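You operate a simulated robot arm through the tools that you are given. There is no shell and no other tool. Be economical: measure what you need, move in short steps, check, and stop when the job is done.

You run a simulated robot arm. Do the job below in one go: nothing can be reset, and whatever is moved stays where it is left.

JOB
Light the table lamp and drop both dark kernels down the red chute.
Fine: slide its cover shut again, leave the lamp on and the rest on the deck.

Only the result counts: the job must be done as asked and must still hold three seconds after the hand-in. Knocking over, shifting, dropping, spilling or breaking anything else fails it. Lids that push on must go on centred and level and be pressed home; caps that screw on are set level and turned clockwise until they are tight.

ROBOT AND FRAMES
A 7-joint arm with a two-finger parallel gripper, fixed in place. Base frame: the origin is at the foot of the arm, x ahead of it, y to its left, z up; the work surface is at about z = 880. Lengths are in mm, angles in degrees, forces in N, time in s.
With the tool pointing down near the work surface it reaches from about 360 to 780 mm from the base axis. Its first joint turns from -166.0 to 166.0 degrees. Payload 3.91 kg.
Tool frame: the origin (TCP) lies between the finger pads and is the grasp point; the fingertips stand 30 mm ahead of it; z points along the fingers, y is the line along which they close. Largest opening 110 mm; finger width 20, thickness 10; the body of the gripper, 48 by 112 mm, starts 55 mm behind the TCP.
Orientation is told as [roll, pitch, yaw] about the base's x, y, z axes, in that order, counted from this pose: with the fingers straight down and closing along the base's y, the tool's x points along the base's -x, its y along +y and its z along -z.

CONTROLS
- The arm moves only by the tool play_rows. Its argument "series" is a list of rows, each an object (a shift or turn left out is 0, a gripper value left out holds the last) with "dr": the turn, a rotation vector about the base's x, y, z in degrees, a list of three; "dp": the shift along the base's x, y, z in mm, a list of three; "hand": the opening, from 0 (shut) to 1 (fully open). In form: [{"dr": [wx, wy, wz], "dp": [dx, dy, dz], "hand": hand}, ...]. A call has 1 to 12 rows; each row shifts and turns the commanded pose from where the row before left it. Rows are played at 5 a second. More than 50 mm and 8.6 degrees between two rows, or a gripper value outside its range, and nothing of the call is played. A pose out of reach is approached as far as the arm can. The call stops where the force on the tool passes 40 N (or 10 N more than at its start, if that is more) or the arm is blocked; 0.2 s more then pass. The fingers move at their own pace (about 153 mm/s each) and stop on an object; they squeeze with about 25 N. The grip force told is the motor's: it shows also when the fingers shut on nothing. Time passes only in rows, and 0.2 s behind the last, so rows that do not move let the fingers close. It gives the time, the measured TCP pose, the force on the tool (base axes), the opening and the grip force at its end, in the units of the frame above (readings bear some noise), with the torque about the TCP (base axes, N m) and any sound that the robot's microphone picked up.
- Cameras (640 x 400 px; columns grow to the right, rows downward): "scene" is fixed at [220.9, 492.1, 1603.5]; the picture's right is [-0.89, -0.45, 0.00], its down [-0.29, 0.58, -0.76] and it looks along [0.34, -0.68, -0.65] (base axes); focal length 321 px, centre (320, 200). "wrist" rides on the gripper at [77, 7, -114] in the tool frame; the picture's right is [-0.09, 1.00, 0.00], its down [-0.80, -0.07, -0.59] and it looks along [-0.59, -0.05, 0.80] (tool axes); focal length 270 px, centre (320, 200). There is no depth. A picture from a camera that has moved, and an enlarged one, comes with that camera's place and axes in the base frame and with its lens. The place of the scene camera against the robot may be out by one fixed shift of up to 12 mm in any direction.
- grab_frame(camera): a new picture of that camera. The clock stands still meanwhile.
- raise_lower(by): slides the trunk up (or, below 0, down) by that many mm; the arm rides with it, the base frame stays. It gives what a move gives, with no picture.
- close_up(camera, box): a new picture of the part [left, top, right, bottom] of that camera's present view, enlarged. The clock stands still meanwhile.
- hand_in(): hands the job in; it is judged then, once.

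Go step by step. Nothing tells you positions but the pictures and the camera data: compare them with the known pose of the tool, close in by small moves and look again before you grip or let go. The budget is 120 turns and 76 pictures, counting those below and the enlarged ones. Unless the task says otherwise, let go and move clear before handing in, and close with one line.

The tools are called after "Request:" by a JSON object that holds its "op" and its "data". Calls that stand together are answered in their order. play_rows: Moves the arm, as the interface text tells. Its arguments: {"type":"object","properties":{"series":{"type":"array","items":{"type":"object","properties":{"dr":{"type":"array","items":{"type":"number"}},"dp":{"type":"array","items":{"type":"number"}},"hand":{"type":"number"}}}}},"required":["series"]} The other tools are called the same way: raise_lower (by) slides the trunk up or down; grab_frame (camera) takes a picture; close_up (camera, box) takes an enlarged picture of a part of a camera's view; hand_in () hands the job in.

At the start:

```text
t: 0.0
ee_pos: [406.2, -102.1, 1219.0]
orientation: [-0.1, 0.0, 0.0]
force: [-0.4, 0.4, 0.5]
ft_torque: [-0.02, 0.02, 0.0]
width: 110.2
finger_force: 0.0
trunk travel left (down, up): [-575.0, 35.0]
```

scene: 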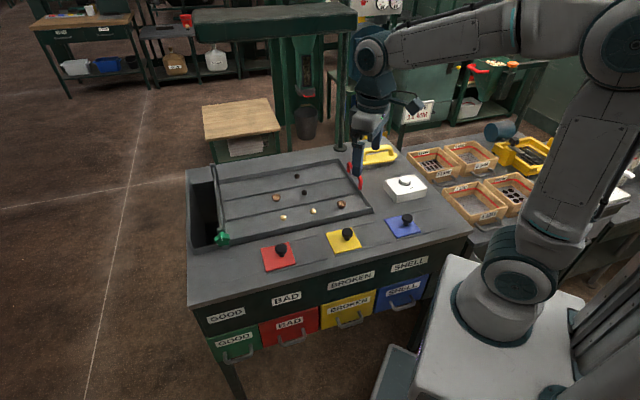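
wrist: 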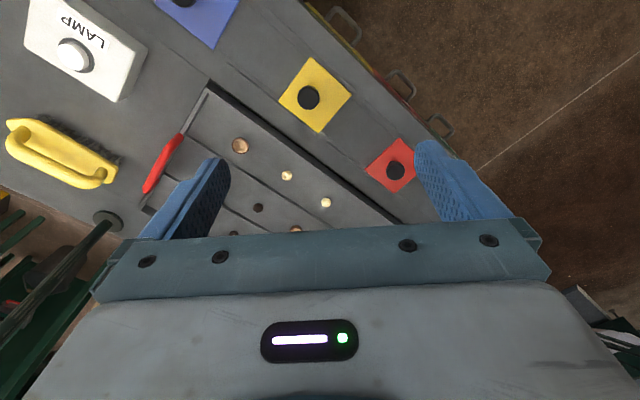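

I see a sorting table with a LAMP box (white), three coloured chute covers with knobs (red/yellow/blue), and kernels in a tray. I'll zoom in to find the two dark kernels and the details.

Request:
{"op": "close_up", "data": {"camera": "scene", "box": [180, 140, 400, 278]}}

Request:
{"op": "close_up", "data": {"camera": "scene", "box": [240, 170, 440, 295]}}

Request:
{"op": "close_up", "data": {"camera": "wrist", "box": [120, 50, 440, 250]}}

```text
2.90 times, centred on (290, 209) of scene
camera zoom: at [220.9, 492.1, 1603.5], right [-0.89, -0.45, 0.0], down [-0.29, 0.58, -0.76], along [0.34, -0.68, -0.65], focal length 930 px, centre (407, 174)
```

zoom: 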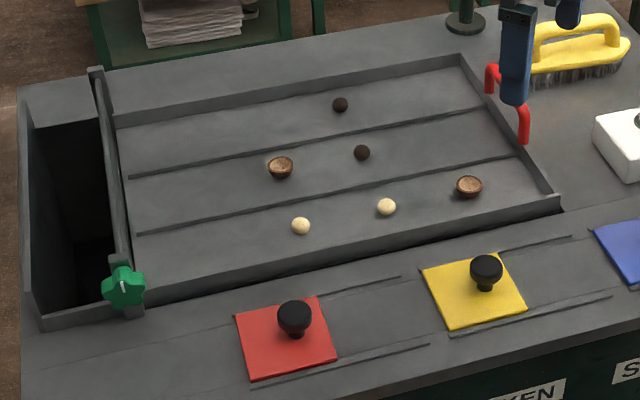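

```text
3.20 times, centred on (340, 232) of scene
camera zoom: at [220.9, 492.1, 1603.5], right [-0.89, -0.45, 0.0], down [-0.29, 0.58, -0.76], along [0.34, -0.68, -0.65], focal length 1026 px, centre (256, 96)
```

zoom: 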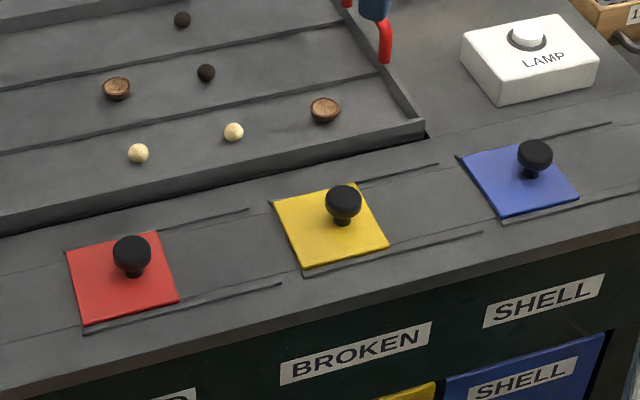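

```text
2.00 times, centred on (280, 150) of wrist
camera zoom: at [329.2, -94.8, 1333.6], right [0.09, 1.0, 0.0], down [0.8, -0.07, 0.59], along [0.59, -0.05, -0.8], focal length 541 px, centre (400, 300)
```

zoom: 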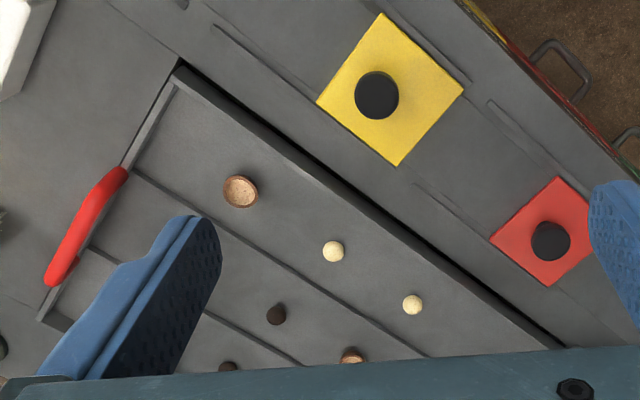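

The table is turned about 45°. Red cover is near (593,25), dark kernels near (666,-255) and (735,-328), and the lamp button near (358,-430). First I go above the lamp box with shut fingers and check there.

Request:
{"op": "play_rows", "data": {"series": [{"dp": [-6, -41, -18], "hand": 0}, {"dp": [-6, -41, -18]}, {"dp": [-6, -41, -18]}, {"dp": [-6, -41, -18]}, {"dp": [-6, -41, -18]}, {"dp": [-6, -41, -18]}, {"dp": [-6, -41, -18]}, {"dp": [-6, -41, -18]}, {}]}}

Request:
{"op": "grab_frame", "data": {"camera": "wrist"}}

Request:
{"op": "grab_frame", "data": {"camera": "scene"}}

```text
t: 2.0
ee_pos: [357.2, -431.0, 1076.0]
orientation: [0.0, 0.1, 0.1]
force: [-0.2, 0.0, 0.1]
ft_torque: [0.0, -0.01, 0.0]
width: 0.0
finger_force: 24.4
trunk travel left (down, up): [-575.0, 35.0]
```

```text
70 pictures are left
camera wrist: at [280.8, -424.4, 1190.9], right [0.09, 1.0, 0.0], down [0.8, -0.07, 0.59], along [0.59, -0.05, -0.8], focal length 270 px, centre (320, 200)
```

wrist: 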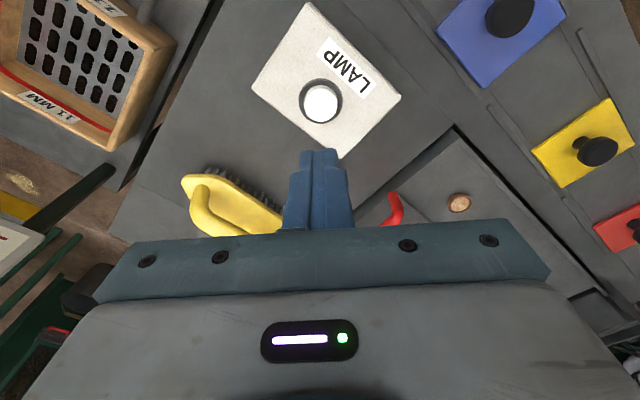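

```text
69 pictures are left
```

scene: 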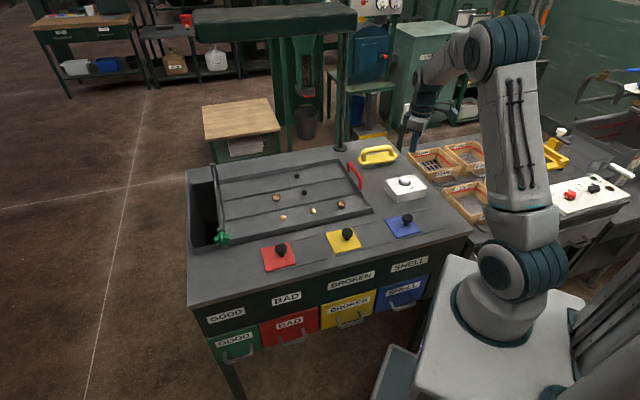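

The lamp button comes out at about (360,-430,926), so the fingertips (30 mm ahead) meet it near TCP z=956. I descend to just above it and look.

Request:
{"op": "play_rows", "data": {"series": [{"dp": [1, 1, -40]}, {"dp": [1, 0, -40]}, {"dp": [0, 0, -22]}, {}]}}

Request:
{"op": "grab_frame", "data": {"camera": "wrist"}}

```text
t: 3.0
ee_pos: [355.8, -427.7, 973.5]
orientation: [0.0, 0.0, 0.0]
force: [0.8, 0.2, 0.7]
ft_torque: [-0.02, 0.01, -0.01]
width: 0.1
finger_force: 25.4
trunk travel left (down, up): [-575.0, 35.0]
```

```text
68 pictures are left
camera wrist: at [280.3, -420.5, 1088.9], right [0.09, 1.0, 0.0], down [0.8, -0.07, 0.59], along [0.59, -0.05, -0.8], focal length 270 px, centre (320, 200)
```

wrist: 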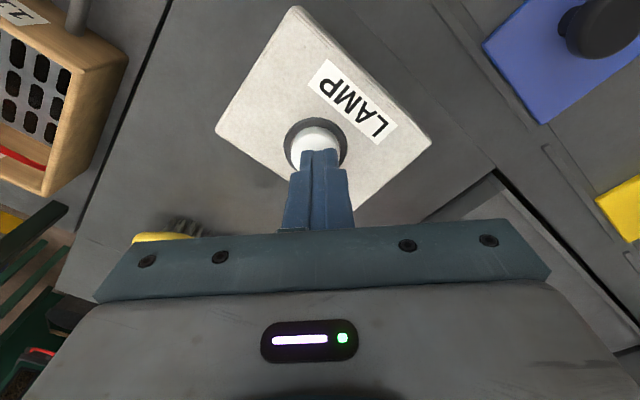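

The tip is over the button. I press down in small steps and listen for a click.

Request:
{"op": "play_rows", "data": {"series": [{"dp": [0, -2, -8]}, {"dp": [0, 0, -4]}, {"dp": [0, 0, -3]}, {"dp": [0, 0, -3]}, {"dp": [0, 0, -3]}, {"dp": [0, 0, -3]}]}}

```text
t: 4.4
ee_pos: [359.1, -429.8, 952.4]
orientation: [-0.1, -0.1, 0.0]
force: [-5.9, 8.4, 26.5]
ft_torque: [0.24, 0.19, -0.06]
width: 0.0
finger_force: 24.6
trunk travel left (down, up): [-575.0, 35.0]
heard: click
```

A click was heard with 26 N on the button. I lift off and check whether the lamp is lit.

Request:
{"op": "play_rows", "data": {"series": [{"dp": [0, 0, 10]}, {"dp": [0, 0, 40]}, {"dp": [0, 0, 45]}, {}]}}

Request:
{"op": "grab_frame", "data": {"camera": "scene"}}

Request:
{"op": "grab_frame", "data": {"camera": "wrist"}}

```text
t: 5.4
ee_pos: [360.0, -432.1, 1046.9]
orientation: [0.0, 0.0, -0.1]
force: [0.0, -0.7, -1.1]
ft_torque: [0.05, 0.0, 0.02]
width: 0.1
finger_force: 25.6
trunk travel left (down, up): [-575.0, 35.0]
```

```text
67 pictures are left
```

scene: 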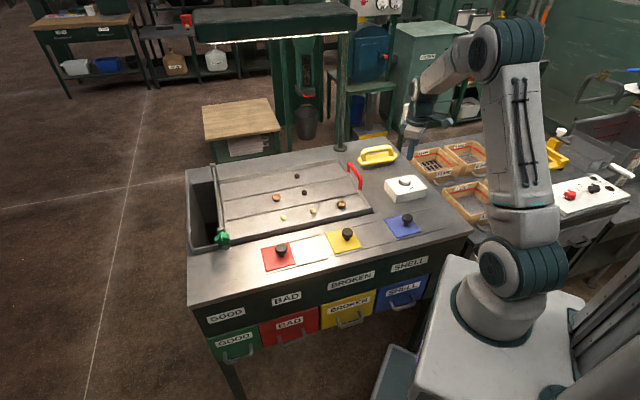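

```text
66 pictures are left
camera wrist: at [284.6, -424.1, 1160.5], right [0.09, 1.0, 0.0], down [0.8, -0.07, 0.59], along [0.59, -0.05, -0.8], focal length 270 px, centre (320, 200)
```

wrist: 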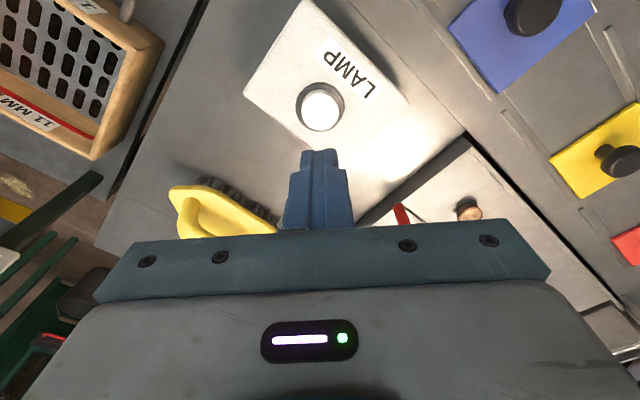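

The lamp is lit. Next I move to the red cover; first a lit close-up of kernels and covers.

Request:
{"op": "close_up", "data": {"camera": "scene", "box": [240, 160, 380, 248]}}

Request:
{"op": "close_up", "data": {"camera": "scene", "box": [250, 215, 370, 290]}}

Request:
{"op": "play_rows", "data": {"series": [{"dp": [20, 40, 10]}, {"dp": [20, 42, 10]}, {"dp": [20, 42, 10]}, {"dp": [20, 42, 10]}, {"dp": [20, 42, 10]}, {"dp": [20, 42, 10]}, {"dp": [20, 42, 0]}, {"dp": [20, 42, 0]}, {"dp": [20, 42, 0]}, {"dp": [20, 40, 0]}, {"dp": [20, 20, 0], "hand": 0.6}, {}]}}

Request:
{"op": "grab_frame", "data": {"camera": "wrist"}}

```text
4.55 times, centred on (310, 204) of scene
camera zoom: at [220.9, 492.1, 1603.5], right [-0.89, -0.45, 0.0], down [-0.29, 0.58, -0.76], along [0.34, -0.68, -0.65], focal length 1458 px, centre (366, 182)
```

zoom: 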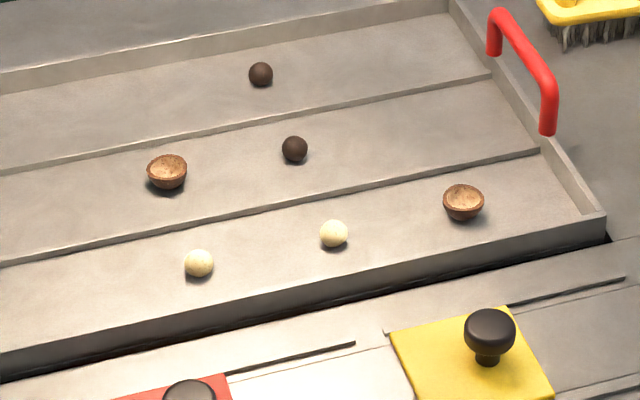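

```text
5.33 times, centred on (310, 252) of scene
camera zoom: at [220.9, 492.1, 1603.5], right [-0.89, -0.45, 0.0], down [-0.29, 0.58, -0.76], along [0.34, -0.68, -0.65], focal length 1710 px, centre (373, -80)
```

zoom: 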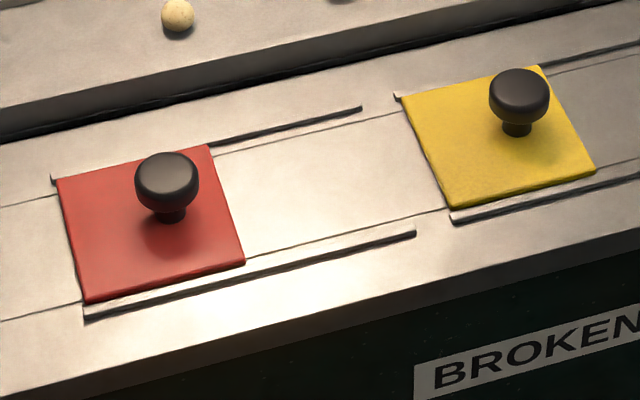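

```text
t: 8.0
ee_pos: [581.3, 7.3, 1100.7]
orientation: [0.0, 0.0, 0.0]
force: [0.8, 0.2, -0.5]
ft_torque: [0.01, 0.03, 0.02]
width: 65.9
finger_force: 0.1
trunk travel left (down, up): [-575.0, 35.0]
```

```text
63 pictures are left
camera wrist: at [504.8, 14.5, 1215.6], right [0.09, 1.0, 0.0], down [0.8, -0.07, 0.59], along [0.59, -0.05, -0.8], focal length 270 px, centre (320, 200)
```

wrist: 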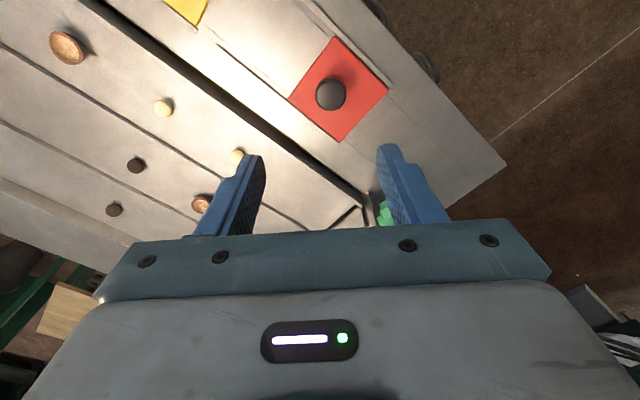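

The knob top is near (586,20,918), about 32 mm wide. I turn the tool -45° so the fingers close along the slide direction and descend partway.

Request:
{"op": "play_rows", "data": {"series": [{"dr": [0, 0, -7.5], "dp": [2, 6, 0]}, {"dr": [0, 0, -7.5], "dp": [2, 6, 0]}, {"dr": [0, 0, -7.5], "dp": [1, 2, -20]}, {"dr": [0, 0, -7.5], "dp": [0, 0, -25]}, {"dr": [0, 0, -7.5], "dp": [0, 0, -25]}, {"dr": [0, 0, -7.5], "dp": [0, 0, -25]}, {}, {}]}}

Request:
{"op": "grab_frame", "data": {"camera": "wrist"}}

Request:
{"op": "close_up", "data": {"camera": "scene", "box": [220, 200, 380, 300]}}

```text
t: 9.8
ee_pos: [584.8, 19.6, 1008.6]
orientation: [0.0, 0.0, -45.0]
force: [-0.3, -0.2, 0.4]
ft_torque: [-0.02, -0.01, -0.01]
width: 65.8
finger_force: 0.0
trunk travel left (down, up): [-575.0, 35.0]
```

```text
62 pictures are left
camera wrist: at [535.4, 79.1, 1123.6], right [0.77, 0.64, 0.0], down [0.52, -0.62, 0.59], along [0.38, -0.46, -0.8], focal length 270 px, centre (320, 200)
```

wrist: 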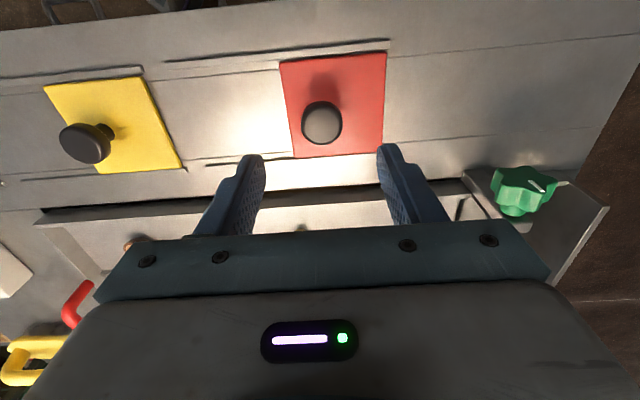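

```text
4.00 times, centred on (300, 250) of scene
camera zoom: at [220.9, 492.1, 1603.5], right [-0.89, -0.45, 0.0], down [-0.29, 0.58, -0.76], along [0.34, -0.68, -0.65], focal length 1283 px, centre (400, 0)
```

zoom: 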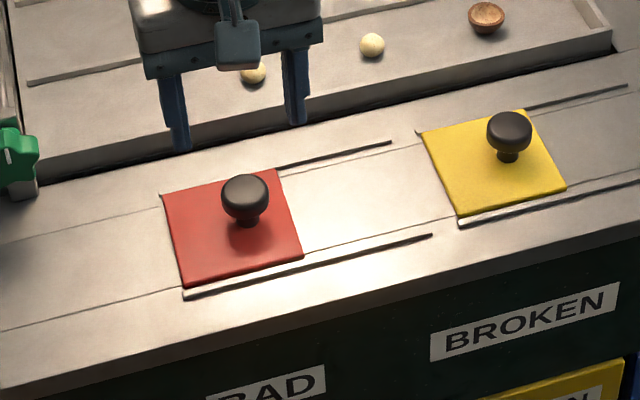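

Centred over the knob at (585,20). I lower to TCP z≈922 and close on it.

Request:
{"op": "play_rows", "data": {"series": [{"dp": [0, 0, -40]}, {"dp": [0, 0, -30]}, {"dp": [0, 0, -14]}, {"hand": 0.15}, {}, {}]}}

Request:
{"op": "grab_frame", "data": {"camera": "wrist"}}

```text
t: 11.2
ee_pos: [584.3, 17.1, 925.9]
orientation: [0.0, 0.0, -45.0]
force: [0.9, -0.3, -2.2]
ft_torque: [-0.38, -0.59, 0.23]
width: 33.5
finger_force: 45.1
trunk travel left (down, up): [-575.0, 35.0]
```

```text
60 pictures are left
camera wrist: at [535.6, 76.9, 1039.8], right [0.77, 0.64, 0.0], down [0.52, -0.62, 0.59], along [0.38, -0.46, -0.8], focal length 270 px, centre (320, 200)
```

wrist: 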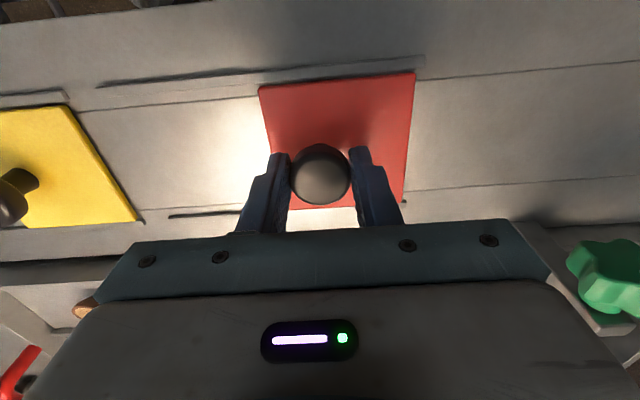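

The knob is held (33.5 mm). I slide the cover toward the yellow side along (-0.71,-0.71) in small steps.

Request:
{"op": "play_rows", "data": {"series": [{"dp": [-7, -7, 0]}, {"dp": [-8, -8, 0]}, {"dp": [-8, -8, 0]}, {"dp": [-8, -8, 0]}, {"dp": [-8, -8, 0]}, {"dp": [-8, -8, 0]}, {"dp": [-7, -7, 0]}, {"dp": [-5, -5, 0]}]}}

Request:
{"op": "grab_frame", "data": {"camera": "wrist"}}

Request:
{"op": "close_up", "data": {"camera": "scene", "box": [220, 200, 380, 300]}}

```text
t: 13.0
ee_pos: [525.1, -41.6, 925.3]
orientation: [0.0, 0.0, -45.1]
force: [7.8, -8.5, 0.4]
ft_torque: [0.13, 0.12, 0.21]
width: 33.8
finger_force: 45.2
trunk travel left (down, up): [-575.0, 35.0]
```

```text
59 pictures are left
camera wrist: at [476.7, 17.9, 1039.8], right [0.77, 0.64, 0.0], down [0.52, -0.62, 0.59], along [0.38, -0.46, -0.8], focal length 270 px, centre (320, 200)
```

wrist: 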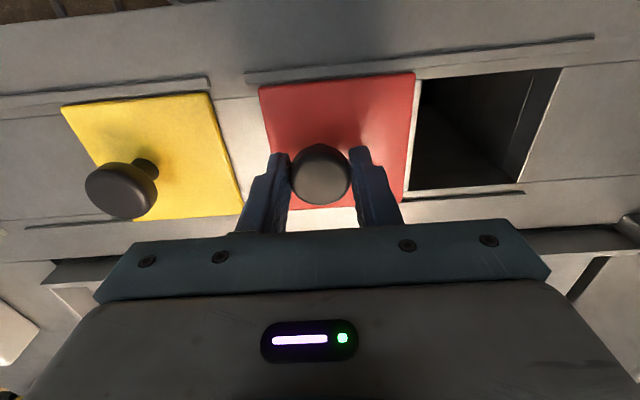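

```text
4.00 times, centred on (300, 250) of scene
camera zoom: at [220.9, 492.1, 1603.5], right [-0.89, -0.45, 0.0], down [-0.29, 0.58, -0.76], along [0.34, -0.68, -0.65], focal length 1283 px, centre (400, 0)
```

zoom: 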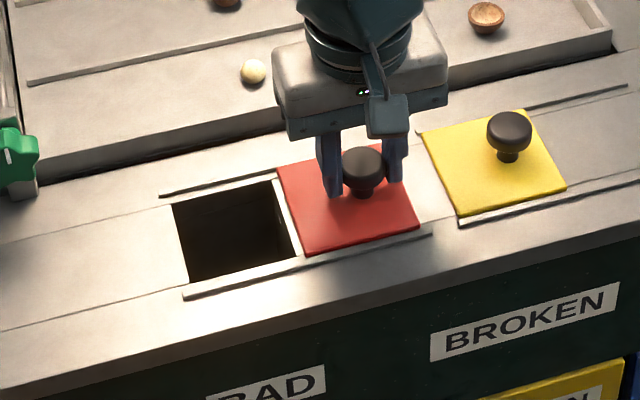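

The hole is fully open. I release, rise, and move above the nearer dark kernel at about (666,-255).

Request:
{"op": "play_rows", "data": {"series": [{"hand": 0.6}, {"hand": 0.6}, {"dp": [0, 0, 40]}, {"dp": [0, 0, 45]}, {"dp": [22, -35, 20]}, {"dp": [24, -36, 10]}, {"dp": [24, -36, 0]}, {"dp": [24, -36, 0]}, {"dp": [24, -36, 0]}, {"dp": [22, -34, 0]}, {}]}}

Request:
{"op": "grab_frame", "data": {"camera": "wrist"}}

Request:
{"op": "grab_frame", "data": {"camera": "scene"}}

```text
t: 15.4
ee_pos: [661.9, -255.1, 1039.1]
orientation: [-0.1, 0.0, -44.9]
force: [-0.2, 1.0, 0.1]
ft_torque: [0.03, -0.02, 0.0]
width: 66.0
finger_force: 0.0
trunk travel left (down, up): [-575.0, 35.0]
```

```text
57 pictures are left
camera wrist: at [611.9, -194.6, 1154.6], right [0.77, 0.64, 0.0], down [0.52, -0.62, 0.59], along [0.38, -0.46, -0.8], focal length 270 px, centre (320, 200)
```

wrist: 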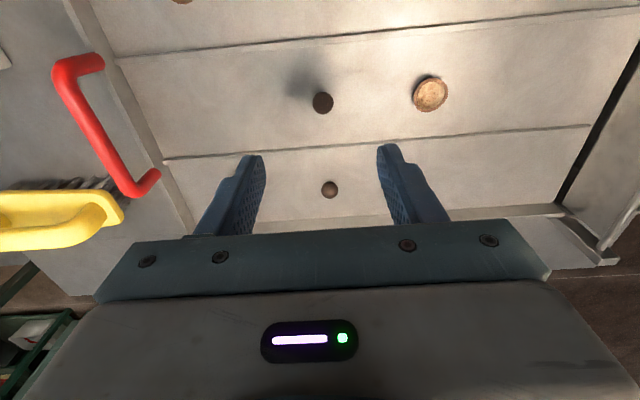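

```text
56 pictures are left
```

scene: 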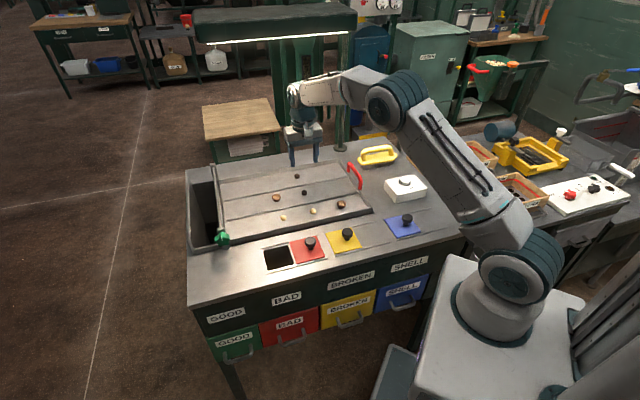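

The dark kernel is at about (664.5,-255, centre z≈887), 20 mm across. I descend halfway and verify.

Request:
{"op": "play_rows", "data": {"series": [{"dp": [1.5, 0, -40], "hand": 0.45}, {"dp": [0, 0, -40]}, {"dp": [0, 0, -15]}, {}]}}

Request:
{"op": "grab_frame", "data": {"camera": "wrist"}}

Request:
{"op": "close_up", "data": {"camera": "scene", "box": [240, 140, 370, 221]}}

```text
t: 16.4
ee_pos: [666.4, -255.4, 942.6]
orientation: [0.0, 0.0, -45.0]
force: [-0.9, 0.0, -0.3]
ft_torque: [-0.04, 0.02, -0.02]
width: 49.7
finger_force: 0.1
trunk travel left (down, up): [-575.0, 35.0]
```

```text
55 pictures are left
camera wrist: at [616.9, -195.4, 1057.1], right [0.77, 0.64, 0.0], down [0.52, -0.62, 0.59], along [0.38, -0.46, -0.8], focal length 270 px, centre (320, 200)
```

wrist: 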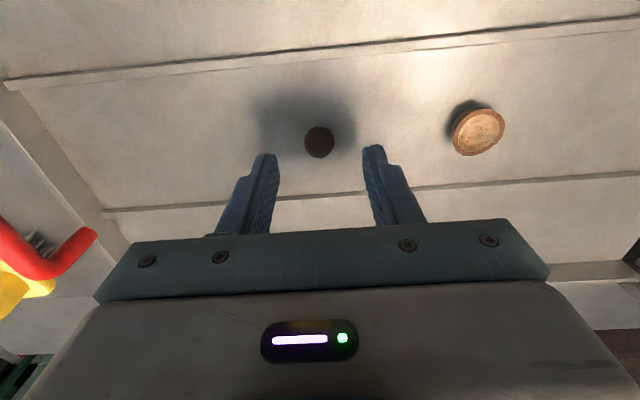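

```text
4.92 times, centred on (305, 180) of scene
camera zoom: at [220.9, 492.1, 1603.5], right [-0.89, -0.45, 0.0], down [-0.29, 0.58, -0.76], along [0.34, -0.68, -0.65], focal length 1579 px, centre (394, 296)
```

zoom: 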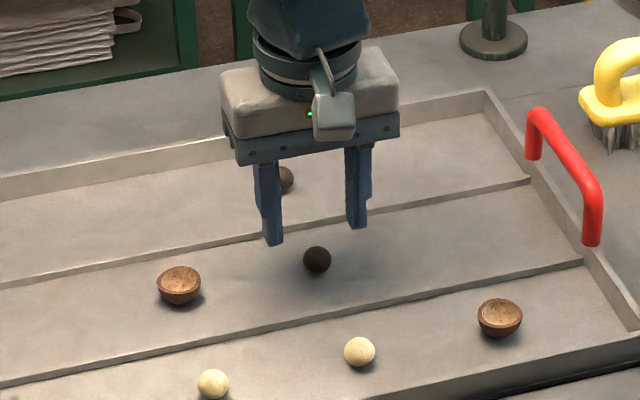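

Aligned at (666,-255). I lower until the fingertips are just above the tray floor and close.

Request:
{"op": "play_rows", "data": {"series": [{"dp": [0, 0, -20]}, {"dp": [0, 0, -8]}, {"dp": [0, 0, -3]}, {}]}}

Request:
{"op": "close_up", "data": {"camera": "scene", "box": [265, 160, 345, 210]}}

Request:
{"op": "grab_frame", "data": {"camera": "wrist"}}

```text
t: 17.4
ee_pos: [666.1, -252.7, 912.6]
orientation: [0.0, 0.0, -45.0]
force: [0.5, -0.5, 0.0]
ft_torque: [-0.01, 0.0, -0.03]
width: 49.7
finger_force: 0.0
trunk travel left (down, up): [-575.0, 35.0]
```

```text
8.00 times, centred on (305, 185) of scene
camera zoom: at [220.9, 492.1, 1603.5], right [-0.89, -0.45, 0.0], down [-0.29, 0.58, -0.76], along [0.34, -0.68, -0.65], focal length 2566 px, centre (440, 320)
```

zoom: 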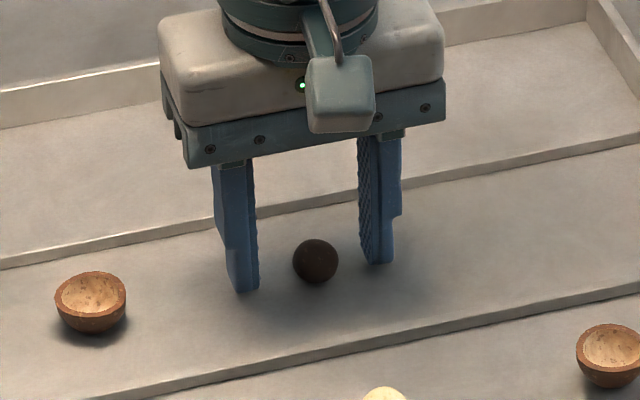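

```text
52 pictures are left
camera wrist: at [617.7, -193.5, 1028.2], right [0.77, 0.64, 0.0], down [0.52, -0.62, 0.59], along [0.38, -0.46, -0.8], focal length 270 px, centre (320, 200)
```

wrist: 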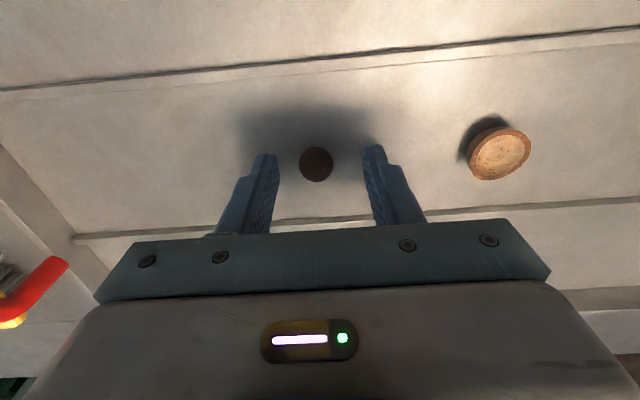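

The kernel is between the fingers. I lower 3 mm more and close gently.

Request:
{"op": "play_rows", "data": {"series": [{"dp": [0, 0, -3]}, {}, {"hand": 0.3}, {"hand": 0.2}, {"hand": 0.1}, {}, {}]}}

Request:
{"op": "grab_frame", "data": {"camera": "wrist"}}

```text
t: 19.0
ee_pos: [666.9, -255.0, 911.0]
orientation: [0.0, 0.0, -45.1]
force: [0.9, 0.4, -0.3]
ft_torque: [0.0, -0.02, 0.03]
width: 13.5
finger_force: 3.0
trunk travel left (down, up): [-575.0, 35.0]
```

```text
51 pictures are left
camera wrist: at [617.6, -194.2, 1024.4], right [0.77, 0.64, 0.0], down [0.52, -0.62, 0.59], along [0.38, -0.46, -0.8], focal length 270 px, centre (320, 200)
```

wrist: 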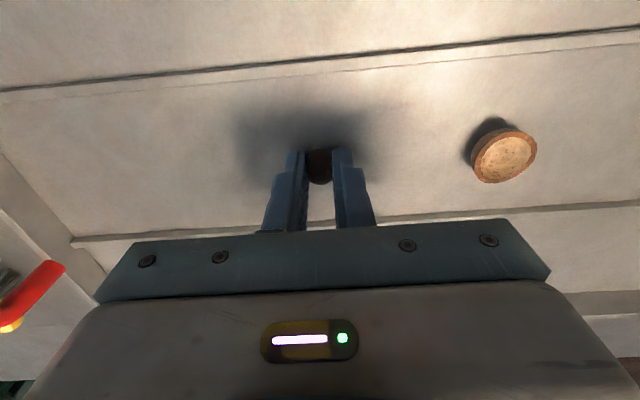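

Fingers meet the kernel at low force; I command a full close to grip properly.

Request:
{"op": "play_rows", "data": {"series": [{"hand": 0}, {}, {}]}}

Request:
{"op": "close_up", "data": {"camera": "scene", "box": [265, 160, 345, 210]}}

```text
t: 19.8
ee_pos: [665.8, -253.6, 909.1]
orientation: [0.0, 0.0, -45.0]
force: [0.0, 0.3, 0.6]
ft_torque: [0.01, 0.02, -0.02]
width: 7.9
finger_force: 24.8
trunk travel left (down, up): [-575.0, 35.0]
```

```text
8.00 times, centred on (305, 185) of scene
camera zoom: at [220.9, 492.1, 1603.5], right [-0.89, -0.45, 0.0], down [-0.29, 0.58, -0.76], along [0.34, -0.68, -0.65], focal length 2566 px, centre (440, 320)
```

zoom: 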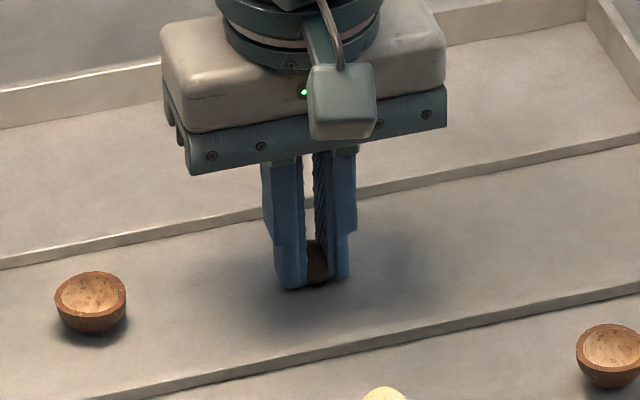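

The kernel seems soft (squeezed to 8 mm), so I ease the grip to a lighter squeeze and lift slightly to see whether it's held.

Request:
{"op": "play_rows", "data": {"series": [{"hand": 0.09}, {}, {"dp": [0, 0, 8]}, {"dp": [0, 0, 15]}, {"dp": [0, 0, 20]}, {}]}}

Request:
{"op": "close_up", "data": {"camera": "scene", "box": [265, 150, 345, 200]}}

Request:
{"op": "grab_frame", "data": {"camera": "wrist"}}

```text
t: 21.2
ee_pos: [665.6, -251.0, 954.9]
orientation: [0.0, 0.0, -45.0]
force: [0.2, -0.2, 0.5]
ft_torque: [0.0, -0.01, 0.03]
width: 10.6
finger_force: 24.4
trunk travel left (down, up): [-575.0, 35.0]
```

```text
8.00 times, centred on (305, 175) of scene
camera zoom: at [220.9, 492.1, 1603.5], right [-0.89, -0.45, 0.0], down [-0.29, 0.58, -0.76], along [0.34, -0.68, -0.65], focal length 2566 px, centre (440, 400)
```

zoom: 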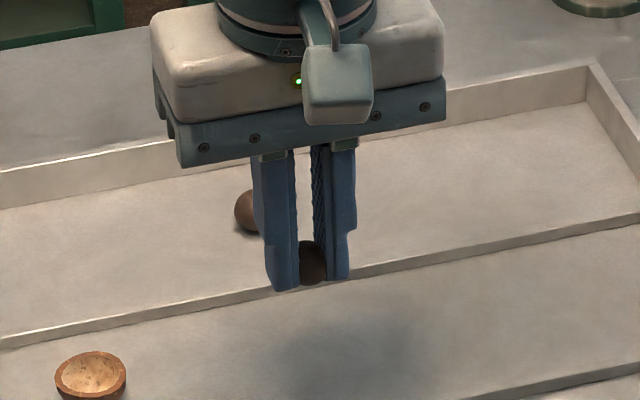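

```text
48 pictures are left
camera wrist: at [617.2, -192.5, 1069.3], right [0.77, 0.64, 0.0], down [0.52, -0.62, 0.59], along [0.38, -0.46, -0.8], focal length 270 px, centre (320, 200)
```

wrist: 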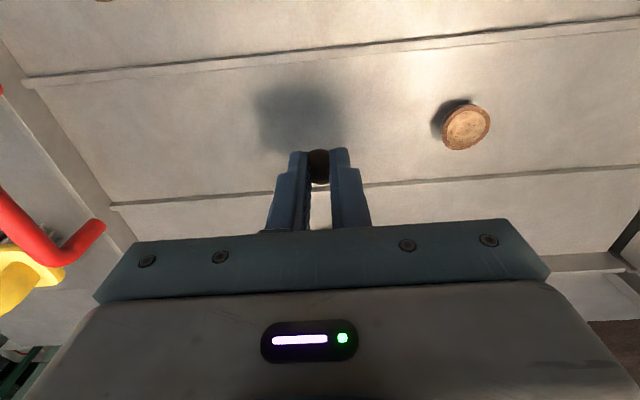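

The kernel is held. I carry it over the hole at about (593,33).

Request:
{"op": "play_rows", "data": {"series": [{"dp": [0, 0, 40]}, {"dp": [-10, 40, 10]}, {"dp": [-10, 41, 0]}, {"dp": [-10, 41, 0]}, {"dp": [-11, 41, 0]}, {"dp": [-11, 41, 0]}, {"dp": [-11, 41, 0]}, {"dp": [-10, 40, 0]}, {}]}}

Request:
{"op": "grab_frame", "data": {"camera": "wrist"}}

Request:
{"op": "close_up", "data": {"camera": "scene", "box": [220, 180, 380, 280]}}

```text
t: 23.2
ee_pos: [593.4, 33.2, 1003.2]
orientation: [0.0, 0.1, -45.0]
force: [-1.6, 0.2, 0.3]
ft_torque: [-0.03, -0.02, -0.01]
width: 13.3
finger_force: 15.7
trunk travel left (down, up): [-575.0, 35.0]
```

```text
47 pictures are left
camera wrist: at [543.9, 91.4, 1117.4], right [0.77, 0.64, 0.0], down [0.52, -0.62, 0.59], along [0.38, -0.46, -0.8], focal length 270 px, centre (320, 200)
```

wrist: 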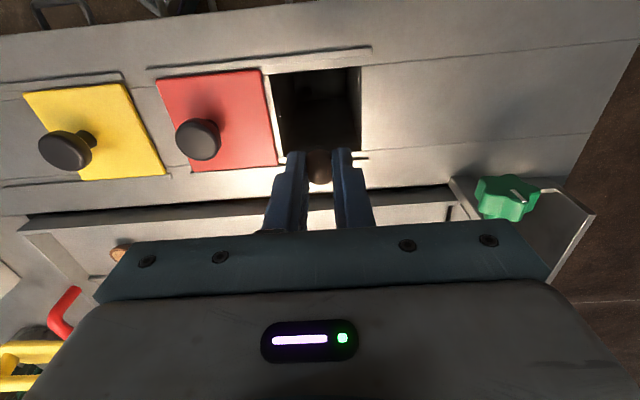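

```text
4.00 times, centred on (300, 230) of scene
camera zoom: at [220.9, 492.1, 1603.5], right [-0.89, -0.45, 0.0], down [-0.29, 0.58, -0.76], along [0.34, -0.68, -0.65], focal length 1283 px, centre (400, 80)
```

zoom: 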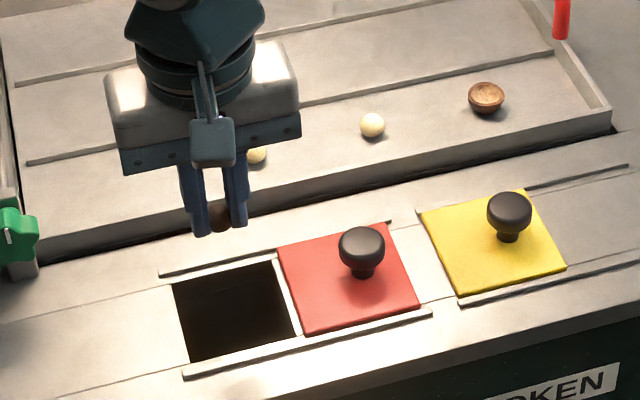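

Hole centre is about (592,31). I lower to put the tips just inside the opening.

Request:
{"op": "play_rows", "data": {"series": [{"dp": [-1, -2, -40]}, {"dp": [0, 0, -35]}, {"dp": [0, 0, -10]}, {}]}}

Request:
{"op": "grab_frame", "data": {"camera": "wrist"}}

Request:
{"op": "close_up", "data": {"camera": "scene", "box": [230, 220, 326, 280]}}

```text
t: 24.2
ee_pos: [593.4, 31.2, 917.7]
orientation: [0.0, 0.0, -45.0]
force: [-0.5, -0.1, 0.2]
ft_torque: [0.0, -0.02, 0.01]
width: 12.9
finger_force: 15.8
trunk travel left (down, up): [-575.0, 35.0]
```

```text
45 pictures are left
camera wrist: at [544.2, 91.6, 1031.9], right [0.77, 0.64, 0.0], down [0.52, -0.62, 0.59], along [0.38, -0.46, -0.8], focal length 270 px, centre (320, 200)
```

wrist: 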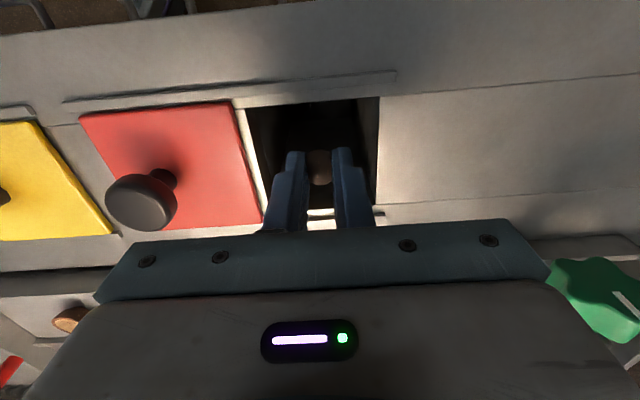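

```text
6.67 times, centred on (278, 250) of scene
camera zoom: at [220.9, 492.1, 1603.5], right [-0.89, -0.45, 0.0], down [-0.29, 0.58, -0.76], along [0.34, -0.68, -0.65], focal length 2138 px, centre (600, -133)
```

zoom: 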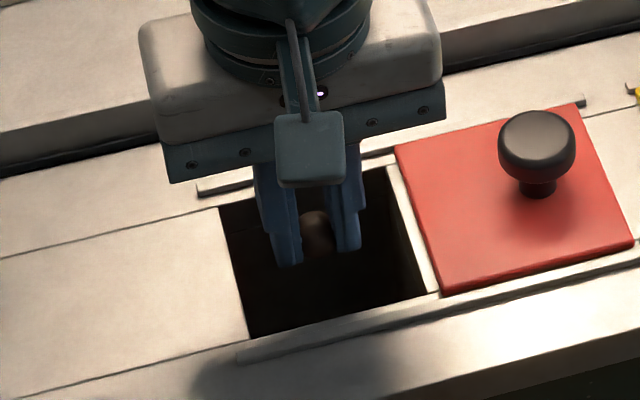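

Tips and kernel are inside the opening; I nudge slightly to its middle and release with a modest opening.

Request:
{"op": "play_rows", "data": {"series": [{"dp": [-4, 4, 0]}, {"dp": [0, 0, -4]}, {"hand": 0.25}, {}, {}]}}

Request:
{"op": "grab_frame", "data": {"camera": "wrist"}}

```text
t: 25.4
ee_pos: [589.4, 36.1, 915.2]
orientation: [0.1, 0.0, -45.0]
force: [0.3, 0.0, 0.8]
ft_torque: [-0.03, -0.01, 0.01]
width: 27.6
finger_force: 0.0
trunk travel left (down, up): [-575.0, 35.0]
```

```text
43 pictures are left
camera wrist: at [539.8, 95.7, 1029.2], right [0.77, 0.64, 0.0], down [0.52, -0.62, 0.59], along [0.38, -0.46, -0.8], focal length 270 px, centre (320, 200)
```

wrist: 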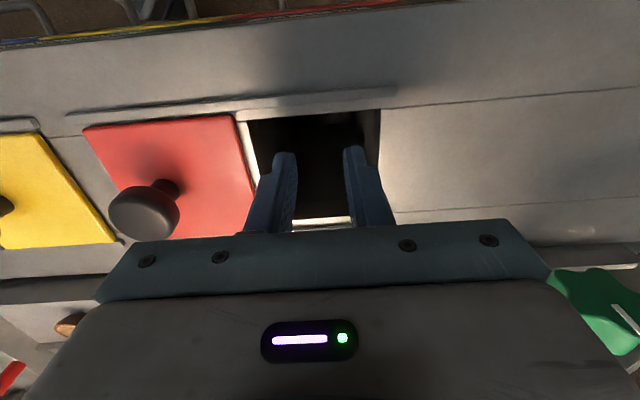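

The first kernel went down. Now I rise and head for the farther kernel near (737,-329), checking reach on the way.

Request:
{"op": "play_rows", "data": {"series": [{"dp": [0, 0, 45]}, {"dp": [0, 0, 45]}, {"dp": [16, -40, 0], "hand": 0.45}, {"dp": [16, -40, 0]}, {"dp": [16, -40, 0]}, {"dp": [16, -40, 0]}, {"dp": [16, -40, 0]}, {"dp": [16, -40, 0]}, {"dp": [16, -40, 0]}, {"dp": [16, -40, 0]}, {"dp": [18, -44, 0]}, {}]}}

Request:
{"op": "grab_frame", "data": {"camera": "wrist"}}

Request:
{"op": "grab_frame", "data": {"camera": "scene"}}

```text
t: 28.0
ee_pos: [718.6, -313.0, 1002.3]
orientation: [-0.1, 0.2, -44.9]
force: [-1.3, -0.5, -1.3]
ft_torque: [-0.01, 0.05, 0.01]
width: 49.6
finger_force: 0.0
out of reach, approached as far as the arm can: row 11
trunk travel left (down, up): [-575.0, 35.0]
```

```text
42 pictures are left
camera wrist: at [669.8, -253.3, 1117.2], right [0.77, 0.64, 0.0], down [0.52, -0.62, 0.59], along [0.38, -0.45, -0.81], focal length 270 px, centre (320, 200)
```

wrist: 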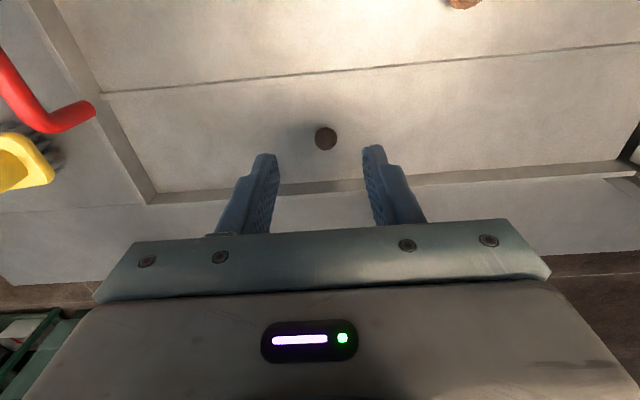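

```text
41 pictures are left
```

scene: 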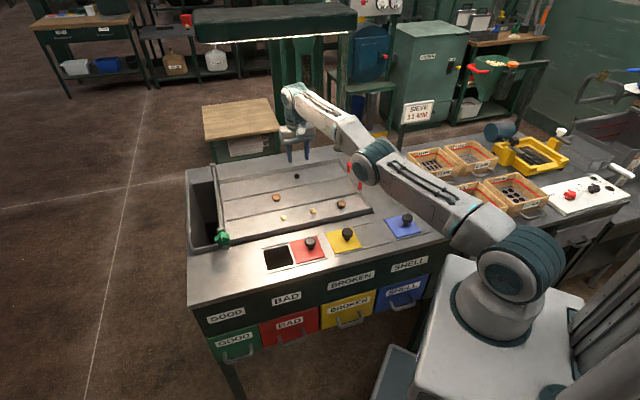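

The arm runs out at radius ~784, while the kernel is at (738,-327), radius ~807. I tilt the tool 15° about the closing line so the tips point outward and see the new pose.

Request:
{"op": "play_rows", "data": {"series": [{"dr": [-3.54, -3.54, 0]}, {"dr": [-3.54, -3.54, 0]}, {"dr": [-3.54, -3.54, 0]}, {}]}}

```text
t: 29.0
ee_pos: [760.5, -335.7, 1010.7]
orientation: [-0.2, -14.9, -45.0]
force: [0.4, 0.1, -0.1]
ft_torque: [0.0, -0.01, 0.0]
width: 49.6
finger_force: 0.1
out of reach, approached as far as the arm can: row 1, 2, 3
trunk travel left (down, up): [-575.0, 35.0]
```

The tilt extended the reach past the kernel. I back off a little and read where it settles.

Request:
{"op": "play_rows", "data": {"series": [{"dp": [-5, 5, -10]}, {"dp": [0, 0, -10]}, {}]}}

Request:
{"op": "grab_frame", "data": {"camera": "wrist"}}

```text
t: 29.8
ee_pos: [763.2, -333.8, 991.6]
orientation: [-0.1, -14.9, -45.0]
force: [-0.6, 0.4, 1.0]
ft_torque: [-0.01, -0.02, 0.01]
width: 49.5
finger_force: 0.0
out of reach, approached as far as the arm can: row 1
trunk travel left (down, up): [-575.0, 35.0]
```

```text
40 pictures are left
camera wrist: at [695.3, -254.7, 1082.8], right [0.76, 0.64, 0.02], down [0.39, -0.49, 0.78], along [0.51, -0.59, -0.63], focal length 270 px, centre (320, 200)
```

wrist: 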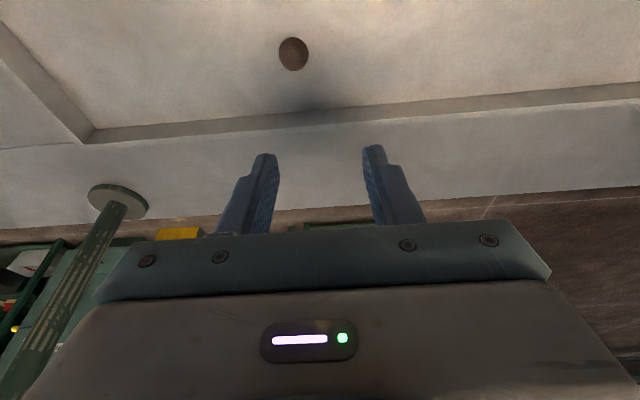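

Now in reach; kernel at about (737,-327). I move so the tilted tips come over it and lower to z≈950.

Request:
{"op": "play_rows", "data": {"series": [{"dp": [-15, 5.5, -15]}, {"dp": [-15, 5.5, -15]}, {"dp": [0, 0, -12]}, {}]}}

Request:
{"op": "grab_frame", "data": {"camera": "wrist"}}

Request:
{"op": "close_up", "data": {"camera": "scene", "box": [255, 140, 351, 200]}}

```text
t: 30.8
ee_pos: [765.2, -336.1, 951.4]
orientation: [0.0, -15.0, -45.0]
force: [0.2, -0.6, 0.7]
ft_torque: [0.02, 0.01, 0.02]
width: 49.7
finger_force: 0.0
out of reach, approached as far as the arm can: row 1, 2
trunk travel left (down, up): [-575.0, 35.0]
```

```text
39 pictures are left
camera wrist: at [696.8, -257.8, 1042.3], right [0.76, 0.64, 0.02], down [0.39, -0.49, 0.78], along [0.51, -0.59, -0.62], focal length 270 px, centre (320, 200)
```

wrist: 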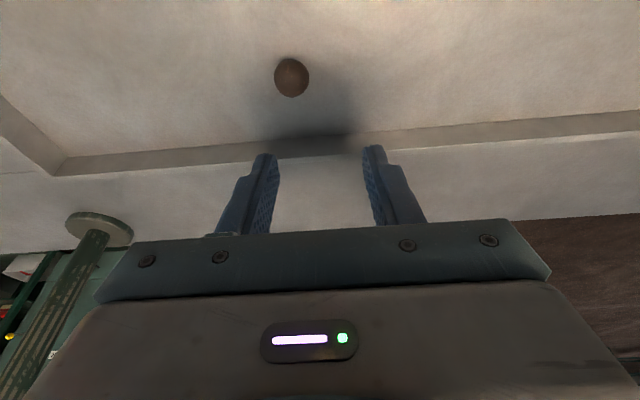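

```text
6.67 times, centred on (303, 170) of scene
camera zoom: at [220.9, 492.1, 1603.5], right [-0.89, -0.45, 0.0], down [-0.29, 0.58, -0.76], along [0.34, -0.68, -0.65], focal length 2138 px, centre (433, 400)
```

zoom: 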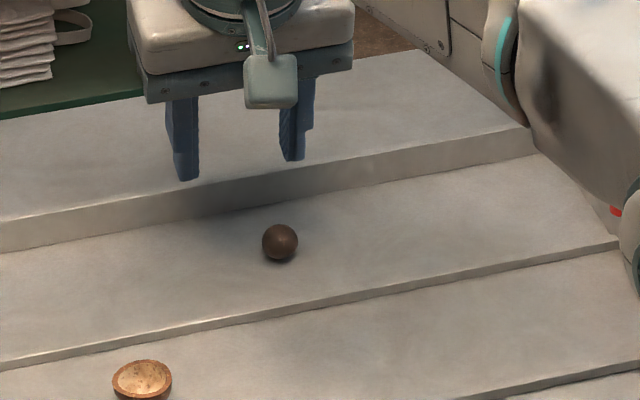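

The command is still at the reach limit. I move back toward the base a bit and read.

Request:
{"op": "play_rows", "data": {"series": [{"dp": [-15, 6, 0]}, {}]}}

Request:
{"op": "grab_frame", "data": {"camera": "scene"}}

```text
t: 31.4
ee_pos: [765.0, -336.8, 952.0]
orientation: [-0.1, -15.0, -45.0]
force: [-0.3, 0.9, 0.5]
ft_torque: [-0.02, 0.01, 0.0]
width: 49.4
finger_force: 0.1
out of reach, approached as far as the arm can: row 1
trunk travel left (down, up): [-575.0, 35.0]
```

```text
37 pictures are left
```

scene: 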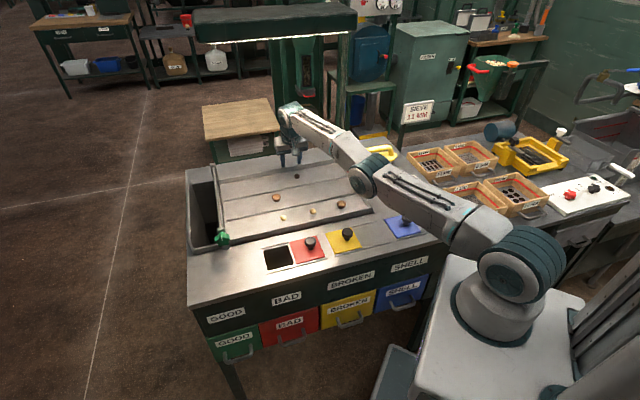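

Small inward moves aren't taken near the straight-arm singularity. I try a larger inward move with some height.

Request:
{"op": "play_rows", "data": {"series": [{"dp": [-36, 16, 15]}, {}]}}

```text
t: 32.0
ee_pos: [763.5, -337.6, 966.2]
orientation: [0.1, -14.9, -45.0]
force: [-0.7, 1.0, -0.3]
ft_torque: [0.03, 0.05, 0.02]
width: 49.6
finger_force: 0.0
out of reach, approached as far as the arm can: row 1
trunk travel left (down, up): [-575.0, 35.0]
```

The arm is stuck at full stretch. I undo the tilt, pull back inward while raising, and will then tilt before extending.

Request:
{"op": "play_rows", "data": {"series": [{"dp": [0, 0, 30]}, {"dr": [3.54, 3.54, 0], "dp": [0, 0, 10]}, {"dr": [3.54, 3.54, 0]}, {"dr": [3.54, 3.54, 0]}, {}]}}

```text
t: 33.2
ee_pos: [724.8, -314.9, 1001.3]
orientation: [0.0, -2.5, -45.0]
force: [-0.6, 0.1, -1.1]
ft_torque: [-0.02, 0.02, -0.02]
width: 49.6
finger_force: 0.1
out of reach, approached as far as the arm can: row 2, 3, 4
trunk travel left (down, up): [-575.0, 35.0]
```

Request:
{"op": "play_rows", "data": {"series": [{"dp": [-20, 9, 0]}, {"dp": [-20, 9, 0]}, {}]}}

```text
t: 34.0
ee_pos: [685.3, -296.8, 1001.7]
orientation: [0.0, 0.0, -45.0]
force: [-0.1, -0.1, 0.3]
ft_torque: [0.01, 0.0, -0.01]
width: 49.3
finger_force: 0.1
trunk travel left (down, up): [-575.0, 35.0]
```

Free again at (685,-297). Now I tilt 15° here, well inside reach, and check.

Request:
{"op": "play_rows", "data": {"series": [{"dr": [-3.54, -3.54, 0]}, {"dr": [-3.54, -3.54, 0]}, {"dr": [-3.54, -3.54, 0]}, {}]}}

```text
t: 35.0
ee_pos: [686.5, -297.1, 1000.7]
orientation: [-0.1, -15.0, -45.0]
force: [-0.8, -0.1, -0.2]
ft_torque: [0.0, -0.01, 0.03]
width: 49.4
finger_force: 0.1
trunk travel left (down, up): [-575.0, 35.0]
```

The tilt holds position. Now I extend to (733,-322) and lower to z≈950.

Request:
{"op": "play_rows", "data": {"series": [{"dp": [16, -8.5, -17]}, {"dp": [16, -8.5, -17]}, {"dp": [15, -8.5, -16]}, {}]}}

Request:
{"op": "grab_frame", "data": {"camera": "wrist"}}

Request:
{"op": "close_up", "data": {"camera": "scene", "box": [255, 140, 351, 200]}}

```text
t: 36.0
ee_pos: [733.0, -323.0, 950.4]
orientation: [0.0, -14.9, -44.9]
force: [-0.1, 0.4, -0.2]
ft_torque: [-0.03, -0.01, 0.01]
width: 49.6
finger_force: 0.1
trunk travel left (down, up): [-575.0, 35.0]
```

```text
36 pictures are left
camera wrist: at [664.8, -243.9, 1039.6], right [0.76, 0.64, 0.02], down [0.39, -0.49, 0.78], along [0.52, -0.59, -0.62], focal length 270 px, centre (320, 200)
```

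wrist: 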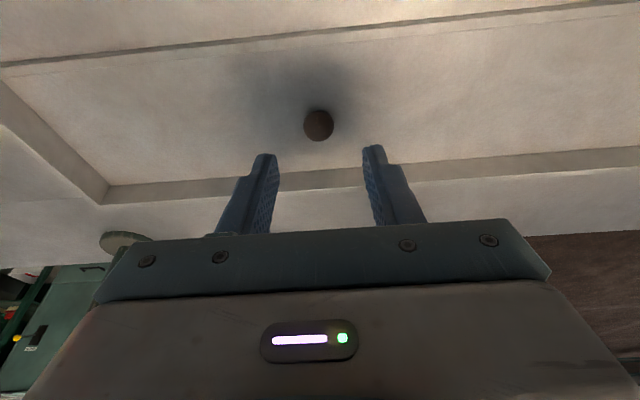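

```text
6.67 times, centred on (303, 170) of scene
camera zoom: at [220.9, 492.1, 1603.5], right [-0.89, -0.45, 0.0], down [-0.29, 0.58, -0.76], along [0.34, -0.68, -0.65], focal length 2138 px, centre (433, 400)
```

zoom: 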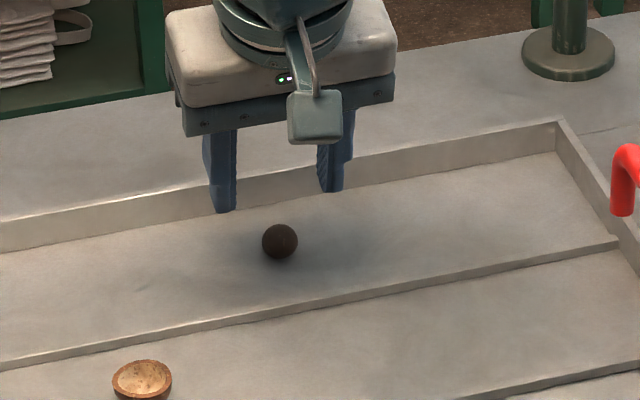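

Kernel at (738,-327); after a straight descent of ~39 mm it will sit at the same spot between the tips as last time. Lowering carefully.

Request:
{"op": "play_rows", "data": {"series": [{"dp": [0, 0, -20]}, {"dp": [0, 0, -12]}, {"dp": [0, 0, -5]}, {}]}}

Request:
{"op": "grab_frame", "data": {"camera": "wrist"}}

Request:
{"op": "close_up", "data": {"camera": "scene", "box": [255, 140, 335, 190]}}

```text
t: 37.0
ee_pos: [731.0, -323.6, 914.6]
orientation: [0.0, -14.9, -45.1]
force: [0.6, 0.5, 0.5]
ft_torque: [0.01, 0.01, -0.03]
width: 49.7
finger_force: 0.0
trunk travel left (down, up): [-575.0, 35.0]
```

```text
34 pictures are left
camera wrist: at [662.5, -244.3, 1004.8], right [0.76, 0.64, 0.02], down [0.39, -0.49, 0.78], along [0.51, -0.59, -0.62], focal length 270 px, centre (320, 200)
```

wrist: 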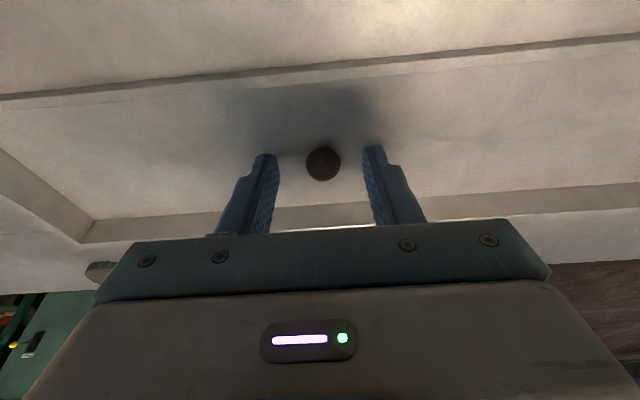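

```text
8.00 times, centred on (295, 165) of scene
camera zoom: at [220.9, 492.1, 1603.5], right [-0.89, -0.45, 0.0], down [-0.29, 0.58, -0.76], along [0.34, -0.68, -0.65], focal length 2566 px, centre (520, 480)
```

zoom: 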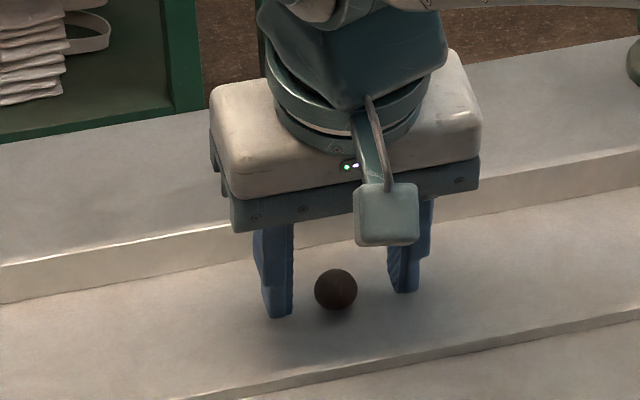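

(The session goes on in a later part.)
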